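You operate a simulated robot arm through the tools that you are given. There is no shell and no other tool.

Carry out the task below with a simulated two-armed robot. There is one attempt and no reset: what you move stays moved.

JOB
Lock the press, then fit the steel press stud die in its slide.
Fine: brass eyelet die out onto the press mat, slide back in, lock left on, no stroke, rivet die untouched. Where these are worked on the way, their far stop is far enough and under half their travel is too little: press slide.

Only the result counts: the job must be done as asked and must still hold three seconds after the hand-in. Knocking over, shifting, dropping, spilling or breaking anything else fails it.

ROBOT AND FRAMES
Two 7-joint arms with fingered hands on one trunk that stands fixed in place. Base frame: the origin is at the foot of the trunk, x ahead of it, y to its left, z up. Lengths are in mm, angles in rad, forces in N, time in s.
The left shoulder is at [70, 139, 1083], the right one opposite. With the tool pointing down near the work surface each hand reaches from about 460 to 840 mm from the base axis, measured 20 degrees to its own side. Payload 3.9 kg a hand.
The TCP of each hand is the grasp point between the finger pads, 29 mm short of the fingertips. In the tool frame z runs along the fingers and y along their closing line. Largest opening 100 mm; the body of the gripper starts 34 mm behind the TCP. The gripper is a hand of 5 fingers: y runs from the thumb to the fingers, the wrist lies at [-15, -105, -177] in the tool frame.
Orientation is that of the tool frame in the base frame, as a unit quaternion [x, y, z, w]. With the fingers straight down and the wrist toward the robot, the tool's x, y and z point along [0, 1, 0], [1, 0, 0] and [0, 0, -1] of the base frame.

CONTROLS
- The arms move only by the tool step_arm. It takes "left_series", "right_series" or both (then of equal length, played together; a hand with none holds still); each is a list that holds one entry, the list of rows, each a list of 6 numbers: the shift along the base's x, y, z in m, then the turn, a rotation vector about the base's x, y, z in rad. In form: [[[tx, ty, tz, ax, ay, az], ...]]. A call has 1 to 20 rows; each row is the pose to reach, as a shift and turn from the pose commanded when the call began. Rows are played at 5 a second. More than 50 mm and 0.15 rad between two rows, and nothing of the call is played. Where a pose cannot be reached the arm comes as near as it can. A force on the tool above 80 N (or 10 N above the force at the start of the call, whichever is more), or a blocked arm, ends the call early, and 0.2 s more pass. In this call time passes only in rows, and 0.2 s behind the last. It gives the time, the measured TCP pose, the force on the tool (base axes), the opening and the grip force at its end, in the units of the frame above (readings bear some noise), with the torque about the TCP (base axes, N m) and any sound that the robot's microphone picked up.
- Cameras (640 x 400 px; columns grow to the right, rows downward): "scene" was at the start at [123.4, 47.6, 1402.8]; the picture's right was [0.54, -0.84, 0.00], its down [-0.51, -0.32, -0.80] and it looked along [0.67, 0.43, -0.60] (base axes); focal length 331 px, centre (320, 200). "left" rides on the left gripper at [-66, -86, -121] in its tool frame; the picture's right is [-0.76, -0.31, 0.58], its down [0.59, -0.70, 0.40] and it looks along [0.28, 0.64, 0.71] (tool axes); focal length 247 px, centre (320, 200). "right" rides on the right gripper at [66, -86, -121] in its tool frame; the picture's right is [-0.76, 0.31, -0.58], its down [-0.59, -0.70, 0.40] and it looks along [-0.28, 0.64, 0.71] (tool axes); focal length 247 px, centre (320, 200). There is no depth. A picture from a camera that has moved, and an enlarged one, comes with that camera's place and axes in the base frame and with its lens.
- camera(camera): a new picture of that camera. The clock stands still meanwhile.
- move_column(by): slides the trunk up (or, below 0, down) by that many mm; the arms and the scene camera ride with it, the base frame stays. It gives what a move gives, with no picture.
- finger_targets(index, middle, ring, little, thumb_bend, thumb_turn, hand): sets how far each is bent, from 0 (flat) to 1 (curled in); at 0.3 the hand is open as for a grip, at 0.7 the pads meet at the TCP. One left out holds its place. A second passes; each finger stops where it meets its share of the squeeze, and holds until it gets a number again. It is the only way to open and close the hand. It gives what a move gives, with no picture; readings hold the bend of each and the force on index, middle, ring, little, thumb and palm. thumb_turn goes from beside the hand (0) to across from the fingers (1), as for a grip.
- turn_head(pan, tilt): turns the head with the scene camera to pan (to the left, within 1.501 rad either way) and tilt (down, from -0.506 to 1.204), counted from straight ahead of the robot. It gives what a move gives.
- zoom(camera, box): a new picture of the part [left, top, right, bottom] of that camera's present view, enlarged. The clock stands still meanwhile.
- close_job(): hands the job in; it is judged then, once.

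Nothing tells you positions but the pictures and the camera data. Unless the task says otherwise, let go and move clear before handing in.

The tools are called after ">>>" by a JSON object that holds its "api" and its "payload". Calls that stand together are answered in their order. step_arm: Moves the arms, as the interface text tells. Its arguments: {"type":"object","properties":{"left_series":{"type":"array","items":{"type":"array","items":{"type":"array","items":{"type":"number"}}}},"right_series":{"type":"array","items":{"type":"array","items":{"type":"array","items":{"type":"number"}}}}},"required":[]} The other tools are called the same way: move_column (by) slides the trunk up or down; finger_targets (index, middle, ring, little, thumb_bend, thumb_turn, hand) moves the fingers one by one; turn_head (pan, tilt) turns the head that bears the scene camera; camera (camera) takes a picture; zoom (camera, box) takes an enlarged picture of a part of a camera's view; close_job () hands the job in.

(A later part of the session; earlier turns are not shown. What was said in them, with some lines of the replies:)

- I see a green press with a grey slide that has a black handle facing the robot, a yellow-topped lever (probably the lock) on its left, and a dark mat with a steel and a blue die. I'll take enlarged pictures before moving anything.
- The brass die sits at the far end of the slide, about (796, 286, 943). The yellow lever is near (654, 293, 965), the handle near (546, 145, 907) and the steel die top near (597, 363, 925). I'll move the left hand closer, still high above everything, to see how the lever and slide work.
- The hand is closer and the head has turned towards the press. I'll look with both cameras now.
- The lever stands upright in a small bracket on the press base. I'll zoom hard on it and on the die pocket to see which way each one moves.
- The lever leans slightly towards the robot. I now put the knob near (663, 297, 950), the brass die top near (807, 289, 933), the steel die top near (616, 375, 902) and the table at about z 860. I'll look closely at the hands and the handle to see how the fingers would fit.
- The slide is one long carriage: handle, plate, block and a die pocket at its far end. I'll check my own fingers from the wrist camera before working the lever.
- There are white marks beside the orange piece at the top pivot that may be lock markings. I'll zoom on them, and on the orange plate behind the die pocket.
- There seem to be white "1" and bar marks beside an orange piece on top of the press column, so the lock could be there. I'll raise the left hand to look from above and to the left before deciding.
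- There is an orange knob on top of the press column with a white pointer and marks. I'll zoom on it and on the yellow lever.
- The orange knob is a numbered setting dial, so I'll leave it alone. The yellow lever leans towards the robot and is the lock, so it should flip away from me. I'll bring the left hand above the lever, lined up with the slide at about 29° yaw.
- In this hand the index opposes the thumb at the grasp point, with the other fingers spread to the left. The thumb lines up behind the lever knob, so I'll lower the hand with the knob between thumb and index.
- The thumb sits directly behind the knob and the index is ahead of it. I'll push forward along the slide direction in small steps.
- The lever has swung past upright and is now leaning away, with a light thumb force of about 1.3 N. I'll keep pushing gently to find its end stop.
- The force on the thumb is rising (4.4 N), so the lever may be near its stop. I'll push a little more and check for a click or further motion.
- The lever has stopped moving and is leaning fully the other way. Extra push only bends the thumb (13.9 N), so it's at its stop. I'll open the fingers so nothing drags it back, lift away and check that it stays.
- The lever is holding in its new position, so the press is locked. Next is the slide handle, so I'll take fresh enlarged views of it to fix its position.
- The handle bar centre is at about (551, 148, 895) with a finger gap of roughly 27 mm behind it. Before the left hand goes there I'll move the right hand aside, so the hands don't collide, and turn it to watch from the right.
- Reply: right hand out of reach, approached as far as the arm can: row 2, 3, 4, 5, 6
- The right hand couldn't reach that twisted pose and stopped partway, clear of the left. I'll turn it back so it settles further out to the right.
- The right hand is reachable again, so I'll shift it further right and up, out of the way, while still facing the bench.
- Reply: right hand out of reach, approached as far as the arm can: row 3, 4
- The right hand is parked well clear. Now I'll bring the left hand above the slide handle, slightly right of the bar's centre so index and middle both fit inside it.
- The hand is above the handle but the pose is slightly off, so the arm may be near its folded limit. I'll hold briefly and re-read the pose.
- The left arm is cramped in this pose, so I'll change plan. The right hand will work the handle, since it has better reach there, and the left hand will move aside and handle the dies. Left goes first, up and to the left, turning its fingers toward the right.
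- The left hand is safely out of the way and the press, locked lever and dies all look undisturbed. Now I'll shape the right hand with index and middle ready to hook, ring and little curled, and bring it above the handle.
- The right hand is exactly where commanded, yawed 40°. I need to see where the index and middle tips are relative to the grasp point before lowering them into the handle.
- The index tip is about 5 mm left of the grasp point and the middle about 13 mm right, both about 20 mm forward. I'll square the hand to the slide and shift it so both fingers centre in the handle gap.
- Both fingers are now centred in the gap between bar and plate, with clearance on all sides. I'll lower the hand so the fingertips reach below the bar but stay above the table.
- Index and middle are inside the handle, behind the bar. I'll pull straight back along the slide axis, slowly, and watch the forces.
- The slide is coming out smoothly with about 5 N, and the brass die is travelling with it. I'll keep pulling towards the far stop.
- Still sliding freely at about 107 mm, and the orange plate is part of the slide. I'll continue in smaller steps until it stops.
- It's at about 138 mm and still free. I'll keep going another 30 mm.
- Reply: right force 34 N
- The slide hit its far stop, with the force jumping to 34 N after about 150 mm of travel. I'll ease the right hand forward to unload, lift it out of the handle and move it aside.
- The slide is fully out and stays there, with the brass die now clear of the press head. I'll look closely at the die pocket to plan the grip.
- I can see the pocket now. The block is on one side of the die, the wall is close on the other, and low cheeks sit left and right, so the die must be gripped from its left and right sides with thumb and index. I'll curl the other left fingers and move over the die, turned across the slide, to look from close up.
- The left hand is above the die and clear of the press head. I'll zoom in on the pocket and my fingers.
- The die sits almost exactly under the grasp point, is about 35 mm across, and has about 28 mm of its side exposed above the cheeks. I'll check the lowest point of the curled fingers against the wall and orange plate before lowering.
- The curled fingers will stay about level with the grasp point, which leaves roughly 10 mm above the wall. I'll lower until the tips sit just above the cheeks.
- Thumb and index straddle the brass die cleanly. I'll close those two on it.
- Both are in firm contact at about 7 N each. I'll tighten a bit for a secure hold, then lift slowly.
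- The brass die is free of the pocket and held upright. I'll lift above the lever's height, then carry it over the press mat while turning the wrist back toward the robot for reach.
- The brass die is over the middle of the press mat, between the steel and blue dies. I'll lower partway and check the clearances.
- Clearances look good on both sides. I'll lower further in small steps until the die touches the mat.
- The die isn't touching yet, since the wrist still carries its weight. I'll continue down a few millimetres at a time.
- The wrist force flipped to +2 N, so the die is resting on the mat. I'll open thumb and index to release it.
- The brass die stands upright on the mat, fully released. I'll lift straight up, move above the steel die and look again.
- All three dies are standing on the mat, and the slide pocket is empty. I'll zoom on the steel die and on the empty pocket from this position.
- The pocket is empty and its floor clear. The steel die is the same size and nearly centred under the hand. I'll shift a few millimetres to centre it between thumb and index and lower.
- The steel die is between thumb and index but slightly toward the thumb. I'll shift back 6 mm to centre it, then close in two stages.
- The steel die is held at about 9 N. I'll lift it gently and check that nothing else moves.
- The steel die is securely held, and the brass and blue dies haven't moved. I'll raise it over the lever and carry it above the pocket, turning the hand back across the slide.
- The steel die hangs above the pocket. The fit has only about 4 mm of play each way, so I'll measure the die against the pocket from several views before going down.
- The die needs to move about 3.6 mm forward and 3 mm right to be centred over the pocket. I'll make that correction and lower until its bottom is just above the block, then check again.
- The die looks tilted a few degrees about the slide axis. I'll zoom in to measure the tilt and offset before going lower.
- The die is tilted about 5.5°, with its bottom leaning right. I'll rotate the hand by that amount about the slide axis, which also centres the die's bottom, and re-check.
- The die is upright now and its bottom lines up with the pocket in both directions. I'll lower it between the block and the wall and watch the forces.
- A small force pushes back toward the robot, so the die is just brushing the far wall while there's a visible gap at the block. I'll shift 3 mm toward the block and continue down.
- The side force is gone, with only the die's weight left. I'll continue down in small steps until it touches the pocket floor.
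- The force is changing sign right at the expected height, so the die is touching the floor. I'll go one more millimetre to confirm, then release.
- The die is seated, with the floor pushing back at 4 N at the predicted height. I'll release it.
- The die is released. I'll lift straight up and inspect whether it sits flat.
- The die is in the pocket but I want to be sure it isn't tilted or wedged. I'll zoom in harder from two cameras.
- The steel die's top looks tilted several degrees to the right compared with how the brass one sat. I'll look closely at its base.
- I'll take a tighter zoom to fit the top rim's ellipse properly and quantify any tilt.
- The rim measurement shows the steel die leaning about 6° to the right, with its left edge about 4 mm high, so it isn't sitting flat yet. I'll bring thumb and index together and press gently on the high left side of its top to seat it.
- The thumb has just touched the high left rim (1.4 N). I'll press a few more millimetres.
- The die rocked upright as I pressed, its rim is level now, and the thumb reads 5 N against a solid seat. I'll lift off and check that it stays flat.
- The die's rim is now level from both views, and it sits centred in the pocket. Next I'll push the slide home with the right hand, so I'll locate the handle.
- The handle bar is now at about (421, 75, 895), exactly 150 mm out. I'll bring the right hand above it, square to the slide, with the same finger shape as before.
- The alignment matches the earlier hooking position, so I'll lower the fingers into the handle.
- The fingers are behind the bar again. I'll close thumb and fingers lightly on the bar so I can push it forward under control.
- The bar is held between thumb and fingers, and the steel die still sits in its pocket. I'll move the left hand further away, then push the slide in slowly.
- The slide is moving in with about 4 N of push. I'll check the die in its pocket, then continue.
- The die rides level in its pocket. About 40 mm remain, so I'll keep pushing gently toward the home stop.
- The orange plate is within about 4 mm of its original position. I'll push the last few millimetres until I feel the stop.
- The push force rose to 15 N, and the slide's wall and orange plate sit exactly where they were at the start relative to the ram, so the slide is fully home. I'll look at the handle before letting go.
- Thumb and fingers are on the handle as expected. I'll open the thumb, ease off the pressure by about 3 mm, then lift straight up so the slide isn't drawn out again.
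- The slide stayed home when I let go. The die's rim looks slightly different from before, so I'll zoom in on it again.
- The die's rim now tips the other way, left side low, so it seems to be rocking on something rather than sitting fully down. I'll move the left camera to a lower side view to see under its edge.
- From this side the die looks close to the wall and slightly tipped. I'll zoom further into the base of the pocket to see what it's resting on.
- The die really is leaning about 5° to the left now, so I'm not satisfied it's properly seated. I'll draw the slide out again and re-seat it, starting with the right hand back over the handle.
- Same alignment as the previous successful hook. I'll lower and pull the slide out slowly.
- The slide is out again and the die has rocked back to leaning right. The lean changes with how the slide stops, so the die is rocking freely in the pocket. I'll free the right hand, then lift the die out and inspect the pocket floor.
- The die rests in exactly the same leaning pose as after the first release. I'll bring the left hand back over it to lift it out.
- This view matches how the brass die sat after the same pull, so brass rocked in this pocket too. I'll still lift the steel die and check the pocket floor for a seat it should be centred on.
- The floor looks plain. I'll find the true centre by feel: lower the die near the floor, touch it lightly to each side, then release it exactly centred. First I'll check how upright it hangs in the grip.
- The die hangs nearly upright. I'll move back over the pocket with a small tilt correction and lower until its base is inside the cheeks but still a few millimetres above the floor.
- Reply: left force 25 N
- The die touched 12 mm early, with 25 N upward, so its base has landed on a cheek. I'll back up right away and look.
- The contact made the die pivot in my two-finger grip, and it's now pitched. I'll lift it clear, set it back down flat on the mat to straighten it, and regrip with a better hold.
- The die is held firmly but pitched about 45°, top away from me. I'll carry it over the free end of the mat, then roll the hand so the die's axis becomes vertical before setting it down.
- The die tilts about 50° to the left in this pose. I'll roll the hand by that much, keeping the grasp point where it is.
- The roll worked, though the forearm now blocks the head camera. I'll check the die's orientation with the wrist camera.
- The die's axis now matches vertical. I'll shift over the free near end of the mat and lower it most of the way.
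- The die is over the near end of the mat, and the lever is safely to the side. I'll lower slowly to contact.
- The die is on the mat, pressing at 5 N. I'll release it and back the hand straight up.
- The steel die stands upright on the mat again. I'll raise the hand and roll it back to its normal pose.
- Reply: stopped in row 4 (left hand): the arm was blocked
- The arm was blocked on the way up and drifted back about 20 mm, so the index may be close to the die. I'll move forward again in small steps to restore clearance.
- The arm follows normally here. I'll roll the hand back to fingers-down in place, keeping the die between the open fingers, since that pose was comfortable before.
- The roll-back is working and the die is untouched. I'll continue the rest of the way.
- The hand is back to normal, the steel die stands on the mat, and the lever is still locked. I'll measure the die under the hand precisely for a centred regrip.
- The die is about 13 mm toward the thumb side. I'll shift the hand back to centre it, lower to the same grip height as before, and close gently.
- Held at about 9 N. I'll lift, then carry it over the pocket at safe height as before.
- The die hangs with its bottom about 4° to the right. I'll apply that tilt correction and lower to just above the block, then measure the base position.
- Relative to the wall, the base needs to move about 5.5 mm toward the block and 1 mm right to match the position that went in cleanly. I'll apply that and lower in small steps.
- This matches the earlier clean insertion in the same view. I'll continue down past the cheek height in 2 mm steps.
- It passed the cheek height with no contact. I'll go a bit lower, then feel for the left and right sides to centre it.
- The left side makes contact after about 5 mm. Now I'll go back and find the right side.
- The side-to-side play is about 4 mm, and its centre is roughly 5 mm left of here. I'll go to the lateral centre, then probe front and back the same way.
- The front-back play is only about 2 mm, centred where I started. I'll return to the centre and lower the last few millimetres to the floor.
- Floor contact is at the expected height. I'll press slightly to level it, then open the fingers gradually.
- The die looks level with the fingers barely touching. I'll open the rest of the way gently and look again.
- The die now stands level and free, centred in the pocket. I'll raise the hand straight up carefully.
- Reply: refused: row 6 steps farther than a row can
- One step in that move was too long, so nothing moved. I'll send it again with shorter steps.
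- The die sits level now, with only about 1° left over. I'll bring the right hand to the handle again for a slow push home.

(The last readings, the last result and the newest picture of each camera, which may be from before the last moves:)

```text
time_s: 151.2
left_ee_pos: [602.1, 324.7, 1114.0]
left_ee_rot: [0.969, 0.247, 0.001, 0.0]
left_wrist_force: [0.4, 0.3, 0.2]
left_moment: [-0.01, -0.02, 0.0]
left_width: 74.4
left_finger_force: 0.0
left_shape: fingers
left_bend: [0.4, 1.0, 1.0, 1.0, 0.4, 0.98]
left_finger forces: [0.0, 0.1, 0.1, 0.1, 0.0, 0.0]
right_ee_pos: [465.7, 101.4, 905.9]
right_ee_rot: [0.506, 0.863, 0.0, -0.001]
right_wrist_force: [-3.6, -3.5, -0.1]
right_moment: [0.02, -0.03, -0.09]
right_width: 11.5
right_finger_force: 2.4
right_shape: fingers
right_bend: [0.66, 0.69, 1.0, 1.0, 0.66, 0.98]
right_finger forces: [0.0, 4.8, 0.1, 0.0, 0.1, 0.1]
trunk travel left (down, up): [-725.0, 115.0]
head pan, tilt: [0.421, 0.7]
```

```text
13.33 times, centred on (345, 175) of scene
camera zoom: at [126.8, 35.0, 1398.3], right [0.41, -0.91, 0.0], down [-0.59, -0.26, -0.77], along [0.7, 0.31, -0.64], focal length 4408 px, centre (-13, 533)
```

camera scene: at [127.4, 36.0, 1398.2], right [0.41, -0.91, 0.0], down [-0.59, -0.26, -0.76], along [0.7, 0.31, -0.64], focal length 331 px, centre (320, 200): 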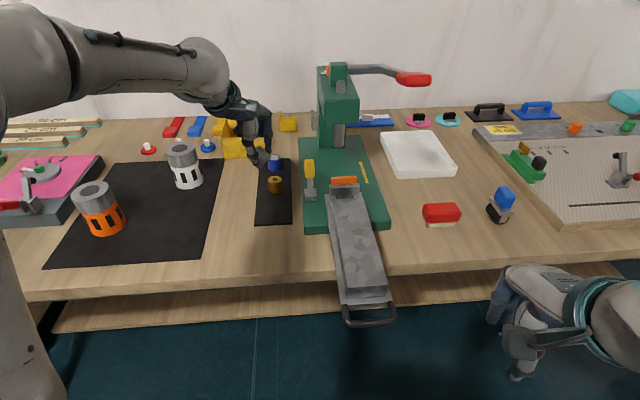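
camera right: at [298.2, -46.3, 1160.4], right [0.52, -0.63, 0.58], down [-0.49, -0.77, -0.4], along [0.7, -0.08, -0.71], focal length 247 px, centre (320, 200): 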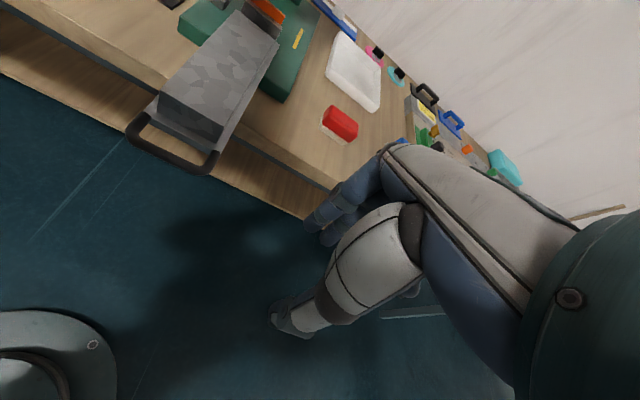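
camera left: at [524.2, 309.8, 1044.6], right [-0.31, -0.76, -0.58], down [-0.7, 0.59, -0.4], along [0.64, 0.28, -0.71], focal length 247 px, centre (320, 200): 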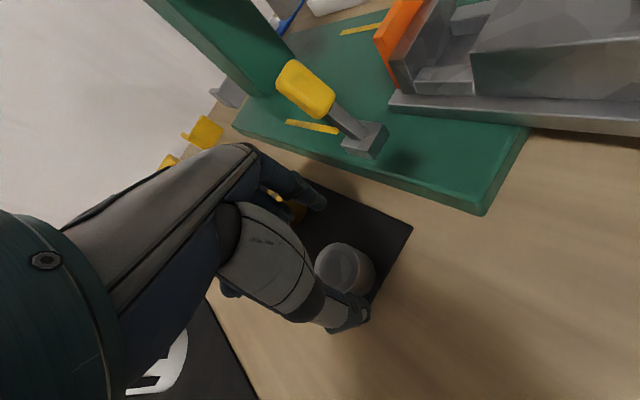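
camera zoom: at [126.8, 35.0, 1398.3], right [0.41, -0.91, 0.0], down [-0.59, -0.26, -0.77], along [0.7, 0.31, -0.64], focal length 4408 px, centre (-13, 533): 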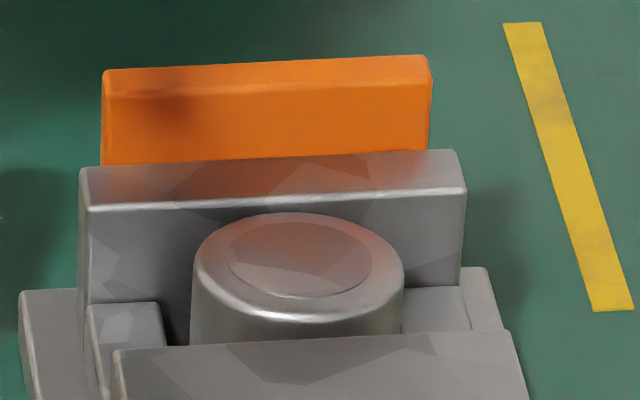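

The die rides level. I'll continue at the same gentle pace.

>>> {"api": "step_arm", "payload": {"right_series": [[[0.002, 0.0011, 0, 0, 0, 0], [0.005, 0.0028, 0, 0, 0, 0], [0.009, 0.005, 0, 0, 0, 0], [0.013, 0.0073, 0, 0, 0, 0], [0.017, 0.0095, 0, 0, 0, 0], [0.021, 0.0118, 0, 0, 0, 0], [0.025, 0.014, 0, 0, 0, 0], [0.029, 0.0162, 0, 0, 0, 0], [0.033, 0.0185, 0, 0, 0, 0], [0.037, 0.0207, 0, 0, 0, 0], [0.041, 0.023, 0, 0, 0, 0], [0.045, 0.0252, 0, 0, 0, 0], [0.049, 0.0275, 0, 0, 0, 0], [0.052, 0.0291, 0, 0, 0, 0], [0.054, 0.0302, 0, 0, 0, 0]]]}}

>>> {"api": "zoom", "payload": {"camera": "scene", "box": [320, 135, 368, 175]}}

```text
time_s: 154.4
left_ee_pos: [602.5, 324.7, 1113.5]
left_ee_rot: [0.969, 0.247, 0.002, -0.001]
left_wrist_force: [-0.3, -0.1, -0.1]
left_moment: [-0.01, 0.0, 0.01]
left_width: 74.8
left_finger_force: 0.0
left_shape: fingers
left_bend: [0.4, 1.0, 1.0, 1.0, 0.4, 0.98]
left_finger forces: [0.0, 0.0, 0.1, 0.1, 0.1, 0.1]
right_ee_pos: [522.2, 130.9, 904.1]
right_ee_rot: [0.506, 0.863, 0.0, 0.0]
right_wrist_force: [-3.7, -2.8, 1.4]
right_moment: [0.05, -0.11, -0.08]
right_width: 11.2
right_finger_force: 2.4
right_shape: fingers
right_bend: [0.66, 0.69, 1.0, 1.0, 0.66, 0.98]
right_finger forces: [0.0, 4.9, 0.0, 0.0, 0.0, 0.1]
trunk travel left (down, up): [-725.0, 115.0]
head pan, tilt: [0.421, 0.7]
```

```text
10.00 times, centred on (344, 155) of scene
camera zoom: at [126.6, 35.2, 1398.3], right [0.41, -0.91, 0.0], down [-0.59, -0.26, -0.77], along [0.7, 0.31, -0.64], focal length 3306 px, centre (80, 650)
```

zoom: 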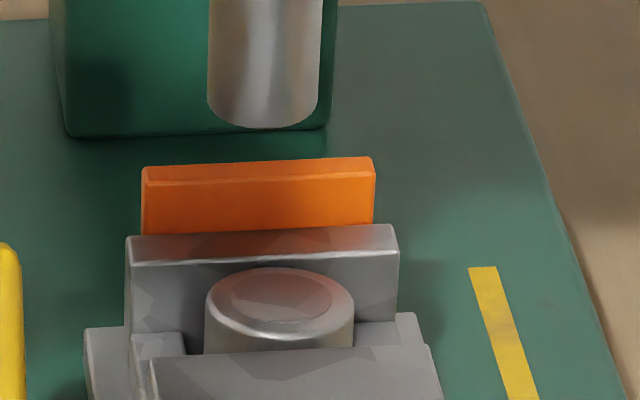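

About 35 mm remain. I'll slow down further for the approach to the stop.

>>> {"api": "step_arm", "payload": {"right_series": [[[0.002, 0.0011, 0, 0, 0, 0], [0.0045, 0.0025, 0, 0, 0, 0], [0.007, 0.0039, 0, 0, 0, 0], [0.0095, 0.0053, 0, 0, 0, 0], [0.012, 0.0067, 0, 0, 0, 0], [0.0145, 0.0081, 0, 0, 0, 0], [0.017, 0.0095, 0, 0, 0, 0], [0.0195, 0.0109, 0, 0, 0, 0], [0.0215, 0.012, 0, 0, 0, 0], [0.023, 0.0129, 0, 0, 0, 0], [0.024, 0.0134, 0, 0, 0, 0]]]}}

>>> {"api": "step_arm", "payload": {"right_series": [[[0.0006, 0.0003, 0, 0, 0, 0], [0.0012, 0.0007, 0, 0, 0, 0], [0.0018, 0.001, 0, 0, 0, 0], [0.0024, 0.0013, 0, 0, 0, 0], [0.003, 0.0017, 0, 0, 0, 0]]]}}

>>> {"api": "zoom", "payload": {"camera": "scene", "box": [318, 136, 358, 161]}}

```text
time_s: 156.8
left_ee_pos: [602.2, 325.8, 1112.1]
left_ee_rot: [0.969, 0.247, 0.001, -0.001]
left_wrist_force: [-0.4, -0.2, -0.5]
left_moment: [-0.01, 0.04, 0.02]
left_width: 74.4
left_finger_force: 0.1
left_shape: fingers
left_bend: [0.4, 1.0, 1.0, 1.0, 0.4, 0.98]
left_finger forces: [0.1, 0.0, 0.1, 0.0, 0.0, 0.1]
right_ee_pos: [543.2, 145.9, 906.0]
right_ee_rot: [0.504, 0.864, 0.0, 0.0]
right_wrist_force: [-3.7, -2.0, 0.1]
right_moment: [0.0, -0.01, -0.1]
right_width: 11.3
right_finger_force: 2.3
right_shape: fingers
right_bend: [0.66, 0.69, 1.0, 1.0, 0.66, 0.98]
right_finger forces: [0.0, 5.0, 0.0, 0.1, 0.0, 0.0]
trunk travel left (down, up): [-725.0, 115.0]
head pan, tilt: [0.421, 0.7]
```

```text
time_s: 158.0
left_ee_pos: [602.6, 325.0, 1113.4]
left_ee_rot: [0.969, 0.246, 0.001, 0.0]
left_wrist_force: [0.4, 0.4, 0.5]
left_moment: [0.01, 0.01, 0.02]
left_width: 74.6
left_finger_force: 0.1
left_shape: fingers
left_bend: [0.4, 1.0, 1.0, 1.0, 0.4, 0.98]
left_finger forces: [0.0, 0.1, 0.0, 0.0, 0.0, 0.0]
right_ee_pos: [546.7, 147.4, 904.6]
right_ee_rot: [0.506, 0.863, 0.0, 0.0]
right_wrist_force: [-4.0, -1.9, -1.0]
right_moment: [0.0, 0.0, -0.04]
right_width: 11.2
right_finger_force: 1.9
right_shape: fingers
right_bend: [0.66, 0.69, 1.0, 1.0, 0.66, 0.98]
right_finger forces: [0.0, 4.8, 0.1, 0.1, 0.0, 0.0]
trunk travel left (down, up): [-725.0, 115.0]
head pan, tilt: [0.421, 0.7]
```

```text
16.00 times, centred on (338, 148) of scene
camera zoom: at [126.8, 35.4, 1398.2], right [0.41, -0.91, 0.0], down [-0.59, -0.26, -0.77], along [0.7, 0.31, -0.64], focal length 5289 px, centre (32, 1024)
```

zoom: 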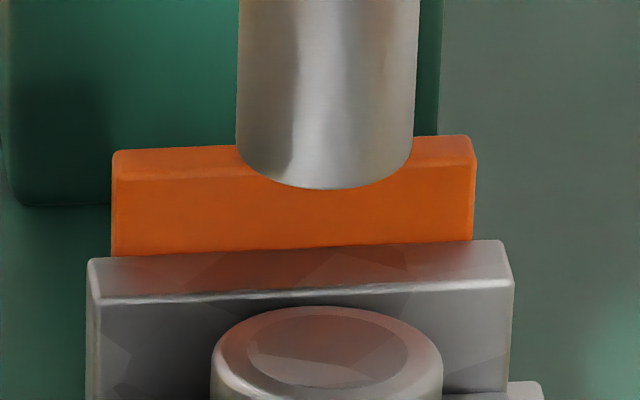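

About 7 mm to go. I'll creep the last part at 1 mm per step.

>>> {"api": "step_arm", "payload": {"right_series": [[[0.0007, 0.0004, 0, 0, 0, 0], [0.0014, 0.0008, 0, 0, 0, 0], [0.0021, 0.0012, 0, 0, 0, 0], [0.0028, 0.0016, 0, 0, 0, 0], [0.0035, 0.002, 0, 0, 0, 0], [0.0042, 0.0024, 0, 0, 0, 0], [0.0048, 0.0027, 0, 0, 0, 0]]]}}

>>> {"api": "step_arm", "payload": {"right_series": [[[0.0004, 0.0002, 0, 0, 0, 0], [0.0008, 0.0004, 0, 0, 0, 0], [0.0012, 0.0006, 0, 0, 0, 0], [0.0016, 0.0009, 0, 0, 0, 0], [0.002, 0.0011, 0, 0, 0, 0]]]}}

>>> {"api": "zoom", "payload": {"camera": "scene", "box": [318, 136, 358, 161]}}

```text
time_s: 159.6
left_ee_pos: [601.6, 324.8, 1112.6]
left_ee_rot: [0.969, 0.247, 0.002, 0.0]
left_wrist_force: [-0.1, 0.0, 0.1]
left_moment: [0.0, -0.01, 0.03]
left_width: 74.6
left_finger_force: 0.2
left_shape: fingers
left_bend: [0.4, 1.0, 1.0, 1.0, 0.4, 0.98]
left_finger forces: [0.0, 0.0, 0.0, 0.0, 0.0, 0.0]
right_ee_pos: [552.0, 149.9, 905.2]
right_ee_rot: [0.504, 0.864, 0.0, 0.001]
right_wrist_force: [-3.6, -3.8, 1.0]
right_moment: [0.09, -0.05, -0.12]
right_width: 11.4
right_finger_force: 2.4
right_shape: fingers
right_bend: [0.66, 0.69, 1.0, 1.0, 0.66, 0.98]
right_finger forces: [0.1, 4.8, 0.0, 0.1, 0.1, 0.0]
trunk travel left (down, up): [-725.0, 115.0]
head pan, tilt: [0.421, 0.7]
```

```text
time_s: 160.8
left_ee_pos: [601.4, 324.1, 1113.4]
left_ee_rot: [0.969, 0.247, 0.002, -0.001]
left_wrist_force: [0.1, 0.3, -0.1]
left_moment: [0.0, -0.02, 0.01]
left_width: 74.7
left_finger_force: 0.1
left_shape: fingers
left_bend: [0.4, 1.0, 1.0, 1.0, 0.4, 0.98]
left_finger forces: [0.1, 0.0, 0.1, 0.1, 0.1, 0.1]
right_ee_pos: [553.9, 149.3, 905.5]
right_ee_rot: [0.504, 0.864, 0.001, 0.0]
right_wrist_force: [-4.4, -2.3, 0.1]
right_moment: [0.01, -0.09, -0.01]
right_width: 11.2
right_finger_force: 2.4
right_shape: fingers
right_bend: [0.66, 0.69, 1.0, 1.0, 0.66, 0.98]
right_finger forces: [0.0, 4.8, 0.0, 0.1, 0.0, 0.0]
trunk travel left (down, up): [-725.0, 115.0]
head pan, tilt: [0.421, 0.7]
```

```text
16.00 times, centred on (338, 148) of scene
camera zoom: at [126.5, 35.3, 1398.3], right [0.41, -0.91, 0.0], down [-0.59, -0.26, -0.77], along [0.7, 0.31, -0.64], focal length 5289 px, centre (32, 1024)
```

zoom: 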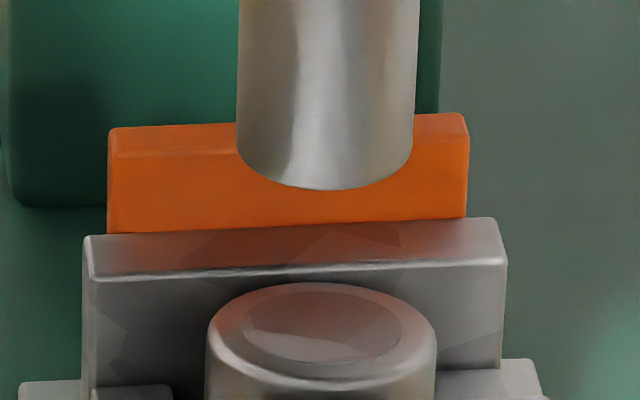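

The slide is within a fraction of a millimetre of home. One more tiny creep will confirm the stop.

>>> {"api": "step_arm", "payload": {"right_series": [[[0.0004, 0.0002, 0, 0, 0, 0], [0.0008, 0.0004, 0, 0, 0, 0], [0.0012, 0.0006, 0, 0, 0, 0]]]}}

>>> {"api": "zoom", "payload": {"camera": "scene", "box": [328, 150, 348, 165]}}

```text
time_s: 161.6
left_ee_pos: [600.3, 325.3, 1114.0]
left_ee_rot: [0.969, 0.247, 0.002, 0.0]
left_wrist_force: [-0.7, 0.3, -0.4]
left_moment: [0.0, -0.03, -0.01]
left_width: 74.7
left_finger_force: 0.0
left_shape: fingers
left_bend: [0.4, 1.0, 1.0, 1.0, 0.4, 0.98]
left_finger forces: [0.1, 0.0, 0.1, 0.0, 0.0, 0.0]
right_ee_pos: [554.6, 150.9, 905.4]
right_ee_rot: [0.505, 0.863, 0.0, -0.001]
right_wrist_force: [-5.6, -3.4, -0.2]
right_moment: [0.03, -0.09, -0.08]
right_width: 11.6
right_finger_force: 3.4
right_shape: fingers
right_bend: [0.66, 0.69, 1.0, 1.0, 0.66, 0.98]
right_finger forces: [0.1, 6.3, 0.0, 0.0, 0.1, 0.1]
trunk travel left (down, up): [-725.0, 115.0]
head pan, tilt: [0.421, 0.7]
```

```text
16.00 times, centred on (338, 158) of scene
camera zoom: at [126.3, 35.0, 1398.3], right [0.41, -0.91, 0.0], down [-0.59, -0.26, -0.77], along [0.7, 0.31, -0.64], focal length 5289 px, centre (32, 880)
```

zoom: 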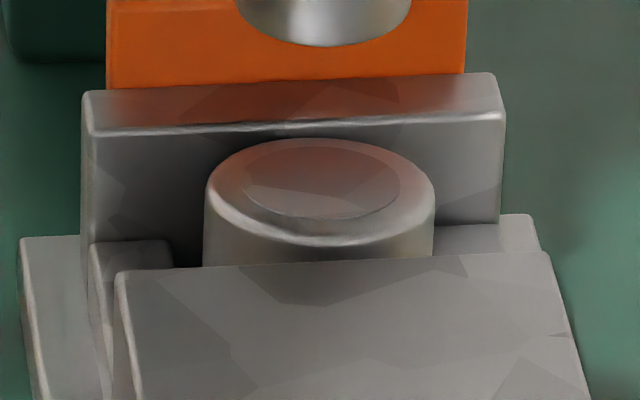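

The push force just started rising, so the slide is at its stop, and the die is level. Now I'll release the handle gently: thumb first, ease off about 1 mm, then lift slowly.

>>> {"api": "finger_targets", "payload": {"hand": "right", "thumb_bend": 0.4}}

>>> {"api": "step_arm", "payload": {"right_series": [[[-0.0006, -0.0003, 0, 0, 0, 0], [-0.0012, -0.0006, 0, 0, 0, 0]]]}}

>>> {"api": "step_arm", "payload": {"right_series": [[[-0.0003, -0.0002, 0.005, 0, 0, 0], [-0.0003, -0.0002, 0.015, 0, 0, 0], [-0.0003, -0.0002, 0.03, 0, 0, 0], [-0.0003, -0.0002, 0.055, 0, 0, 0], [-0.0003, -0.0002, 0.085, 0, 0, 0]]]}}

>>> {"api": "zoom", "payload": {"camera": "scene", "box": [328, 150, 348, 165]}}

>>> {"api": "zoom", "payload": {"camera": "scene", "box": [318, 136, 358, 161]}}

```text
time_s: 162.6
left_ee_pos: [601.2, 323.9, 1113.2]
left_ee_rot: [0.969, 0.247, 0.001, -0.001]
left_wrist_force: [0.7, 0.3, 0.8]
left_moment: [-0.01, -0.02, 0.01]
left_width: 74.5
left_finger_force: 0.1
left_shape: fingers
left_bend: [0.4, 1.0, 1.0, 1.0, 0.4, 0.98]
left_finger forces: [0.0, 0.0, 0.1, 0.0, 0.1, 0.1]
right_ee_pos: [554.6, 151.4, 905.0]
right_ee_rot: [0.505, 0.863, 0.001, 0.0]
right_wrist_force: [-5.4, -4.2, 0.7]
right_moment: [0.01, -0.06, -0.1]
right_width: 43.1
right_finger_force: 3.1
right_shape: fingers
right_bend: [0.66, 0.69, 1.0, 1.0, 0.4, 0.98]
right_finger forces: [0.0, 6.4, 0.0, 0.1, 0.0, 0.0]
trunk travel left (down, up): [-725.0, 115.0]
head pan, tilt: [0.421, 0.7]
```

```text
time_s: 163.2
left_ee_pos: [601.6, 326.5, 1113.4]
left_ee_rot: [0.969, 0.247, 0.001, 0.0]
left_wrist_force: [0.0, -0.1, -0.5]
left_moment: [0.0, 0.02, 0.01]
left_width: 74.4
left_finger_force: 0.0
left_shape: fingers
left_bend: [0.4, 1.0, 1.0, 1.0, 0.4, 0.98]
left_finger forces: [0.0, 0.1, 0.0, 0.0, 0.0, 0.0]
right_ee_pos: [555.2, 149.4, 905.4]
right_ee_rot: [0.504, 0.864, 0.002, 0.0]
right_wrist_force: [-2.6, -0.7, -0.3]
right_moment: [0.02, -0.02, 0.02]
right_width: 43.2
right_finger_force: 2.0
right_shape: fingers
right_bend: [0.66, 0.68, 1.0, 1.0, 0.4, 0.98]
right_finger forces: [0.0, 3.0, 0.1, 0.1, 0.0, 0.2]
trunk travel left (down, up): [-725.0, 115.0]
head pan, tilt: [0.421, 0.7]
```

```text
time_s: 164.4
left_ee_pos: [602.0, 326.9, 1113.9]
left_ee_rot: [0.969, 0.247, 0.0, 0.0]
left_wrist_force: [0.2, 0.6, 1.1]
left_moment: [-0.01, -0.02, -0.01]
left_width: 74.4
left_finger_force: 0.0
left_shape: fingers
left_bend: [0.4, 1.0, 1.0, 1.0, 0.4, 0.98]
left_finger forces: [0.0, 0.0, 0.1, 0.1, 0.0, 0.0]
right_ee_pos: [553.8, 151.0, 989.4]
right_ee_rot: [0.505, 0.863, 0.0, 0.0]
right_wrist_force: [-0.3, -0.1, 0.1]
right_moment: [0.03, -0.02, -0.04]
right_width: 43.5
right_finger_force: 0.0
right_shape: fingers
right_bend: [0.66, 0.66, 1.0, 1.0, 0.4, 0.98]
right_finger forces: [0.0, 0.0, 0.1, 0.0, 0.0, 0.0]
trunk travel left (down, up): [-725.0, 115.0]
head pan, tilt: [0.421, 0.7]
```

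```text
16.00 times, centred on (338, 158) of scene
camera zoom: at [127.0, 35.8, 1398.2], right [0.41, -0.91, 0.0], down [-0.59, -0.26, -0.77], along [0.7, 0.31, -0.64], focal length 5289 px, centre (32, 880)
```

zoom: 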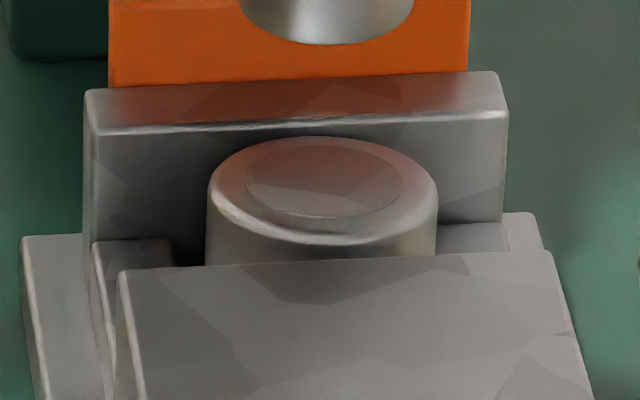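

```text
16.00 times, centred on (338, 148) of scene
camera zoom: at [127.0, 35.8, 1398.2], right [0.41, -0.91, 0.0], down [-0.59, -0.26, -0.77], along [0.7, 0.31, -0.64], focal length 5289 px, centre (32, 1024)
```

zoom: 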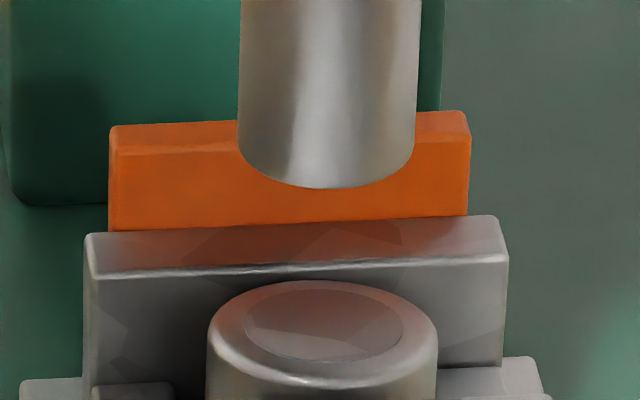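

The slide is home and the die stayed perfectly level. I'll move both hands well clear and do a final check of the whole press area.

>>> {"api": "step_arm", "payload": {"right_series": [[[-0.01, -0.03, 0.01, 0, 0, 0], [-0.03, -0.07, 0.02, 0, 0, -0.03], [-0.05, -0.11, 0.03, 0, 0, -0.06], [-0.07, -0.15, 0.04, 0, 0, -0.1], [-0.09, -0.19, 0.05, 0, 0, -0.15]]], "left_series": [[[-0.02, 0.015, 0.01, 0, 0, 0], [-0.04, 0.03, 0.02, 0, 0, 0], [-0.06, 0.045, 0.03, 0, 0, 0], [-0.08, 0.06, 0.035, 0, 0, 0], [-0.1, 0.07, 0.04, 0, 0, 0]]]}}

>>> {"api": "camera", "payload": {"camera": "scene"}}

>>> {"api": "zoom", "payload": {"camera": "scene", "box": [240, 60, 440, 270]}}

>>> {"api": "zoom", "payload": {"camera": "scene", "box": [255, 140, 365, 215]}}

>>> {"api": "zoom", "payload": {"camera": "scene", "box": [300, 50, 400, 160]}}

```text
time_s: 165.6
left_ee_pos: [500.6, 395.8, 1151.7]
left_ee_rot: [0.969, 0.247, 0.002, 0.0]
left_wrist_force: [-0.6, 0.1, 0.8]
left_moment: [0.02, -0.02, -0.01]
left_width: 74.7
left_finger_force: 0.1
left_shape: fingers
left_bend: [0.4, 1.0, 1.0, 1.0, 0.4, 0.98]
left_finger forces: [0.0, 0.1, 0.1, 0.1, 0.0, 0.0]
right_ee_pos: [461.0, -41.4, 1041.2]
right_ee_rot: [0.568, 0.823, 0.001, 0.0]
right_wrist_force: [0.0, -0.6, 0.4]
right_moment: [0.03, 0.03, -0.02]
right_width: 43.1
right_finger_force: 0.0
right_shape: fingers
right_bend: [0.66, 0.66, 1.0, 1.0, 0.4, 0.98]
right_finger forces: [0.0, 0.1, 0.0, 0.1, 0.0, 0.0]
trunk travel left (down, up): [-725.0, 115.0]
head pan, tilt: [0.421, 0.7]
```

```text
taken
camera scene: at [125.2, 34.2, 1398.4], right [0.41, -0.91, 0.0], down [-0.59, -0.26, -0.77], along [0.7, 0.31, -0.64], focal length 331 px, centre (320, 200)
```

scene: 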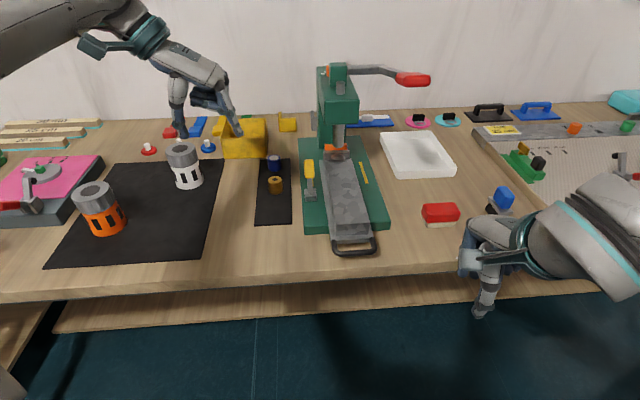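

```text
1.90 times, centred on (340, 165) of scene
camera zoom: at [125.2, 34.2, 1398.4], right [0.41, -0.91, 0.0], down [-0.59, -0.26, -0.77], along [0.7, 0.31, -0.64], focal length 630 px, centre (282, 267)
```

zoom: 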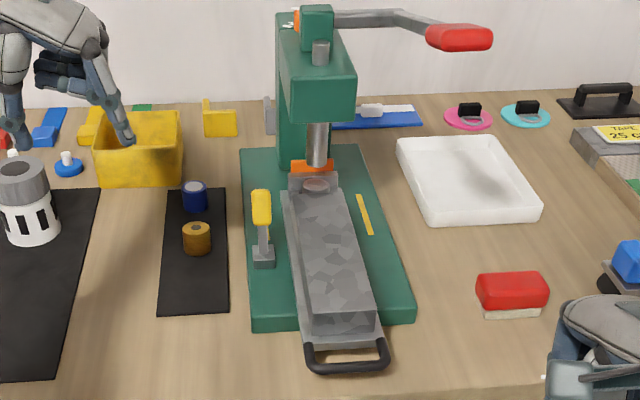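

```text
5.33 times, centred on (310, 178) of scene
camera zoom: at [125.2, 34.2, 1398.4], right [0.41, -0.91, 0.0], down [-0.59, -0.26, -0.77], along [0.7, 0.31, -0.64], focal length 1763 px, centre (373, 320)
```

zoom: 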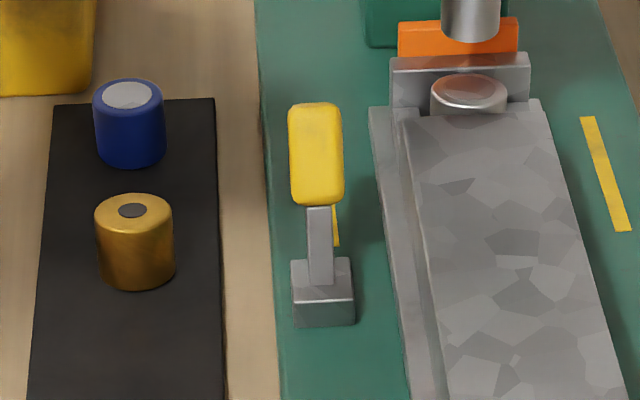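

```text
3.64 times, centred on (350, 105) of scene
camera zoom: at [125.2, 34.2, 1398.4], right [0.41, -0.91, 0.0], down [-0.59, -0.26, -0.77], along [0.7, 0.31, -0.64], focal length 1202 px, centre (211, 546)
```

zoom: 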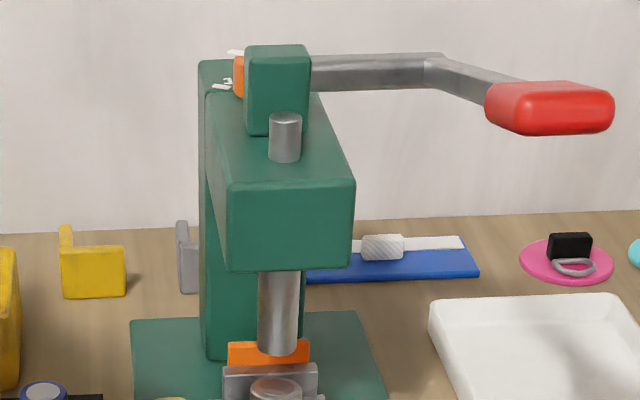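

Everything checks out:
- **Lock:** the yellow lever is still over at its stop.
- **Press:** the ram and red handle are where they started, so there was no stroke.
- **Dies:** the blue rivet die hasn't moved, the brass die stands on the press mat, and the steel die sits level in the slide.
- **Slide and hands:** the slide is fully home and both hands are clear.

I'm handing in the job.

>>> {"api": "close_job", "payload": {}}

```text
The job is handed in.
```

The steel press stud die is in the press slide, the slide is fully home, and the press is locked. I've handed the job in but haven't seen the verdict.

- **Lock:** I flipped the yellow lever away from the robot to its stop, and it stayed there. Nothing on the press marks which way is locked. I took it as the lock because it was the only lever besides the press handle, and it started at the opposite stop.
- **Brass eyelet die:** it's standing on the press mat, between where the other two dies were.
- **Steel die:** my first placement let it rock in the pocket, so I pulled the slide out again. On the second try it caught the pocket edge and tipped in my grip. I stood it back on the mat, picked it up again and centred it by touch. It now sits level, and stayed level after the slide was pushed in and I let go.
- **Slide:** pulled to its far stop (about 150 mm) and pushed back to its original position. This was done twice because of the re-seat.
- **Everything else:** the ram and red handle never moved, so there was no stroke. The blue rivet die is where it started.
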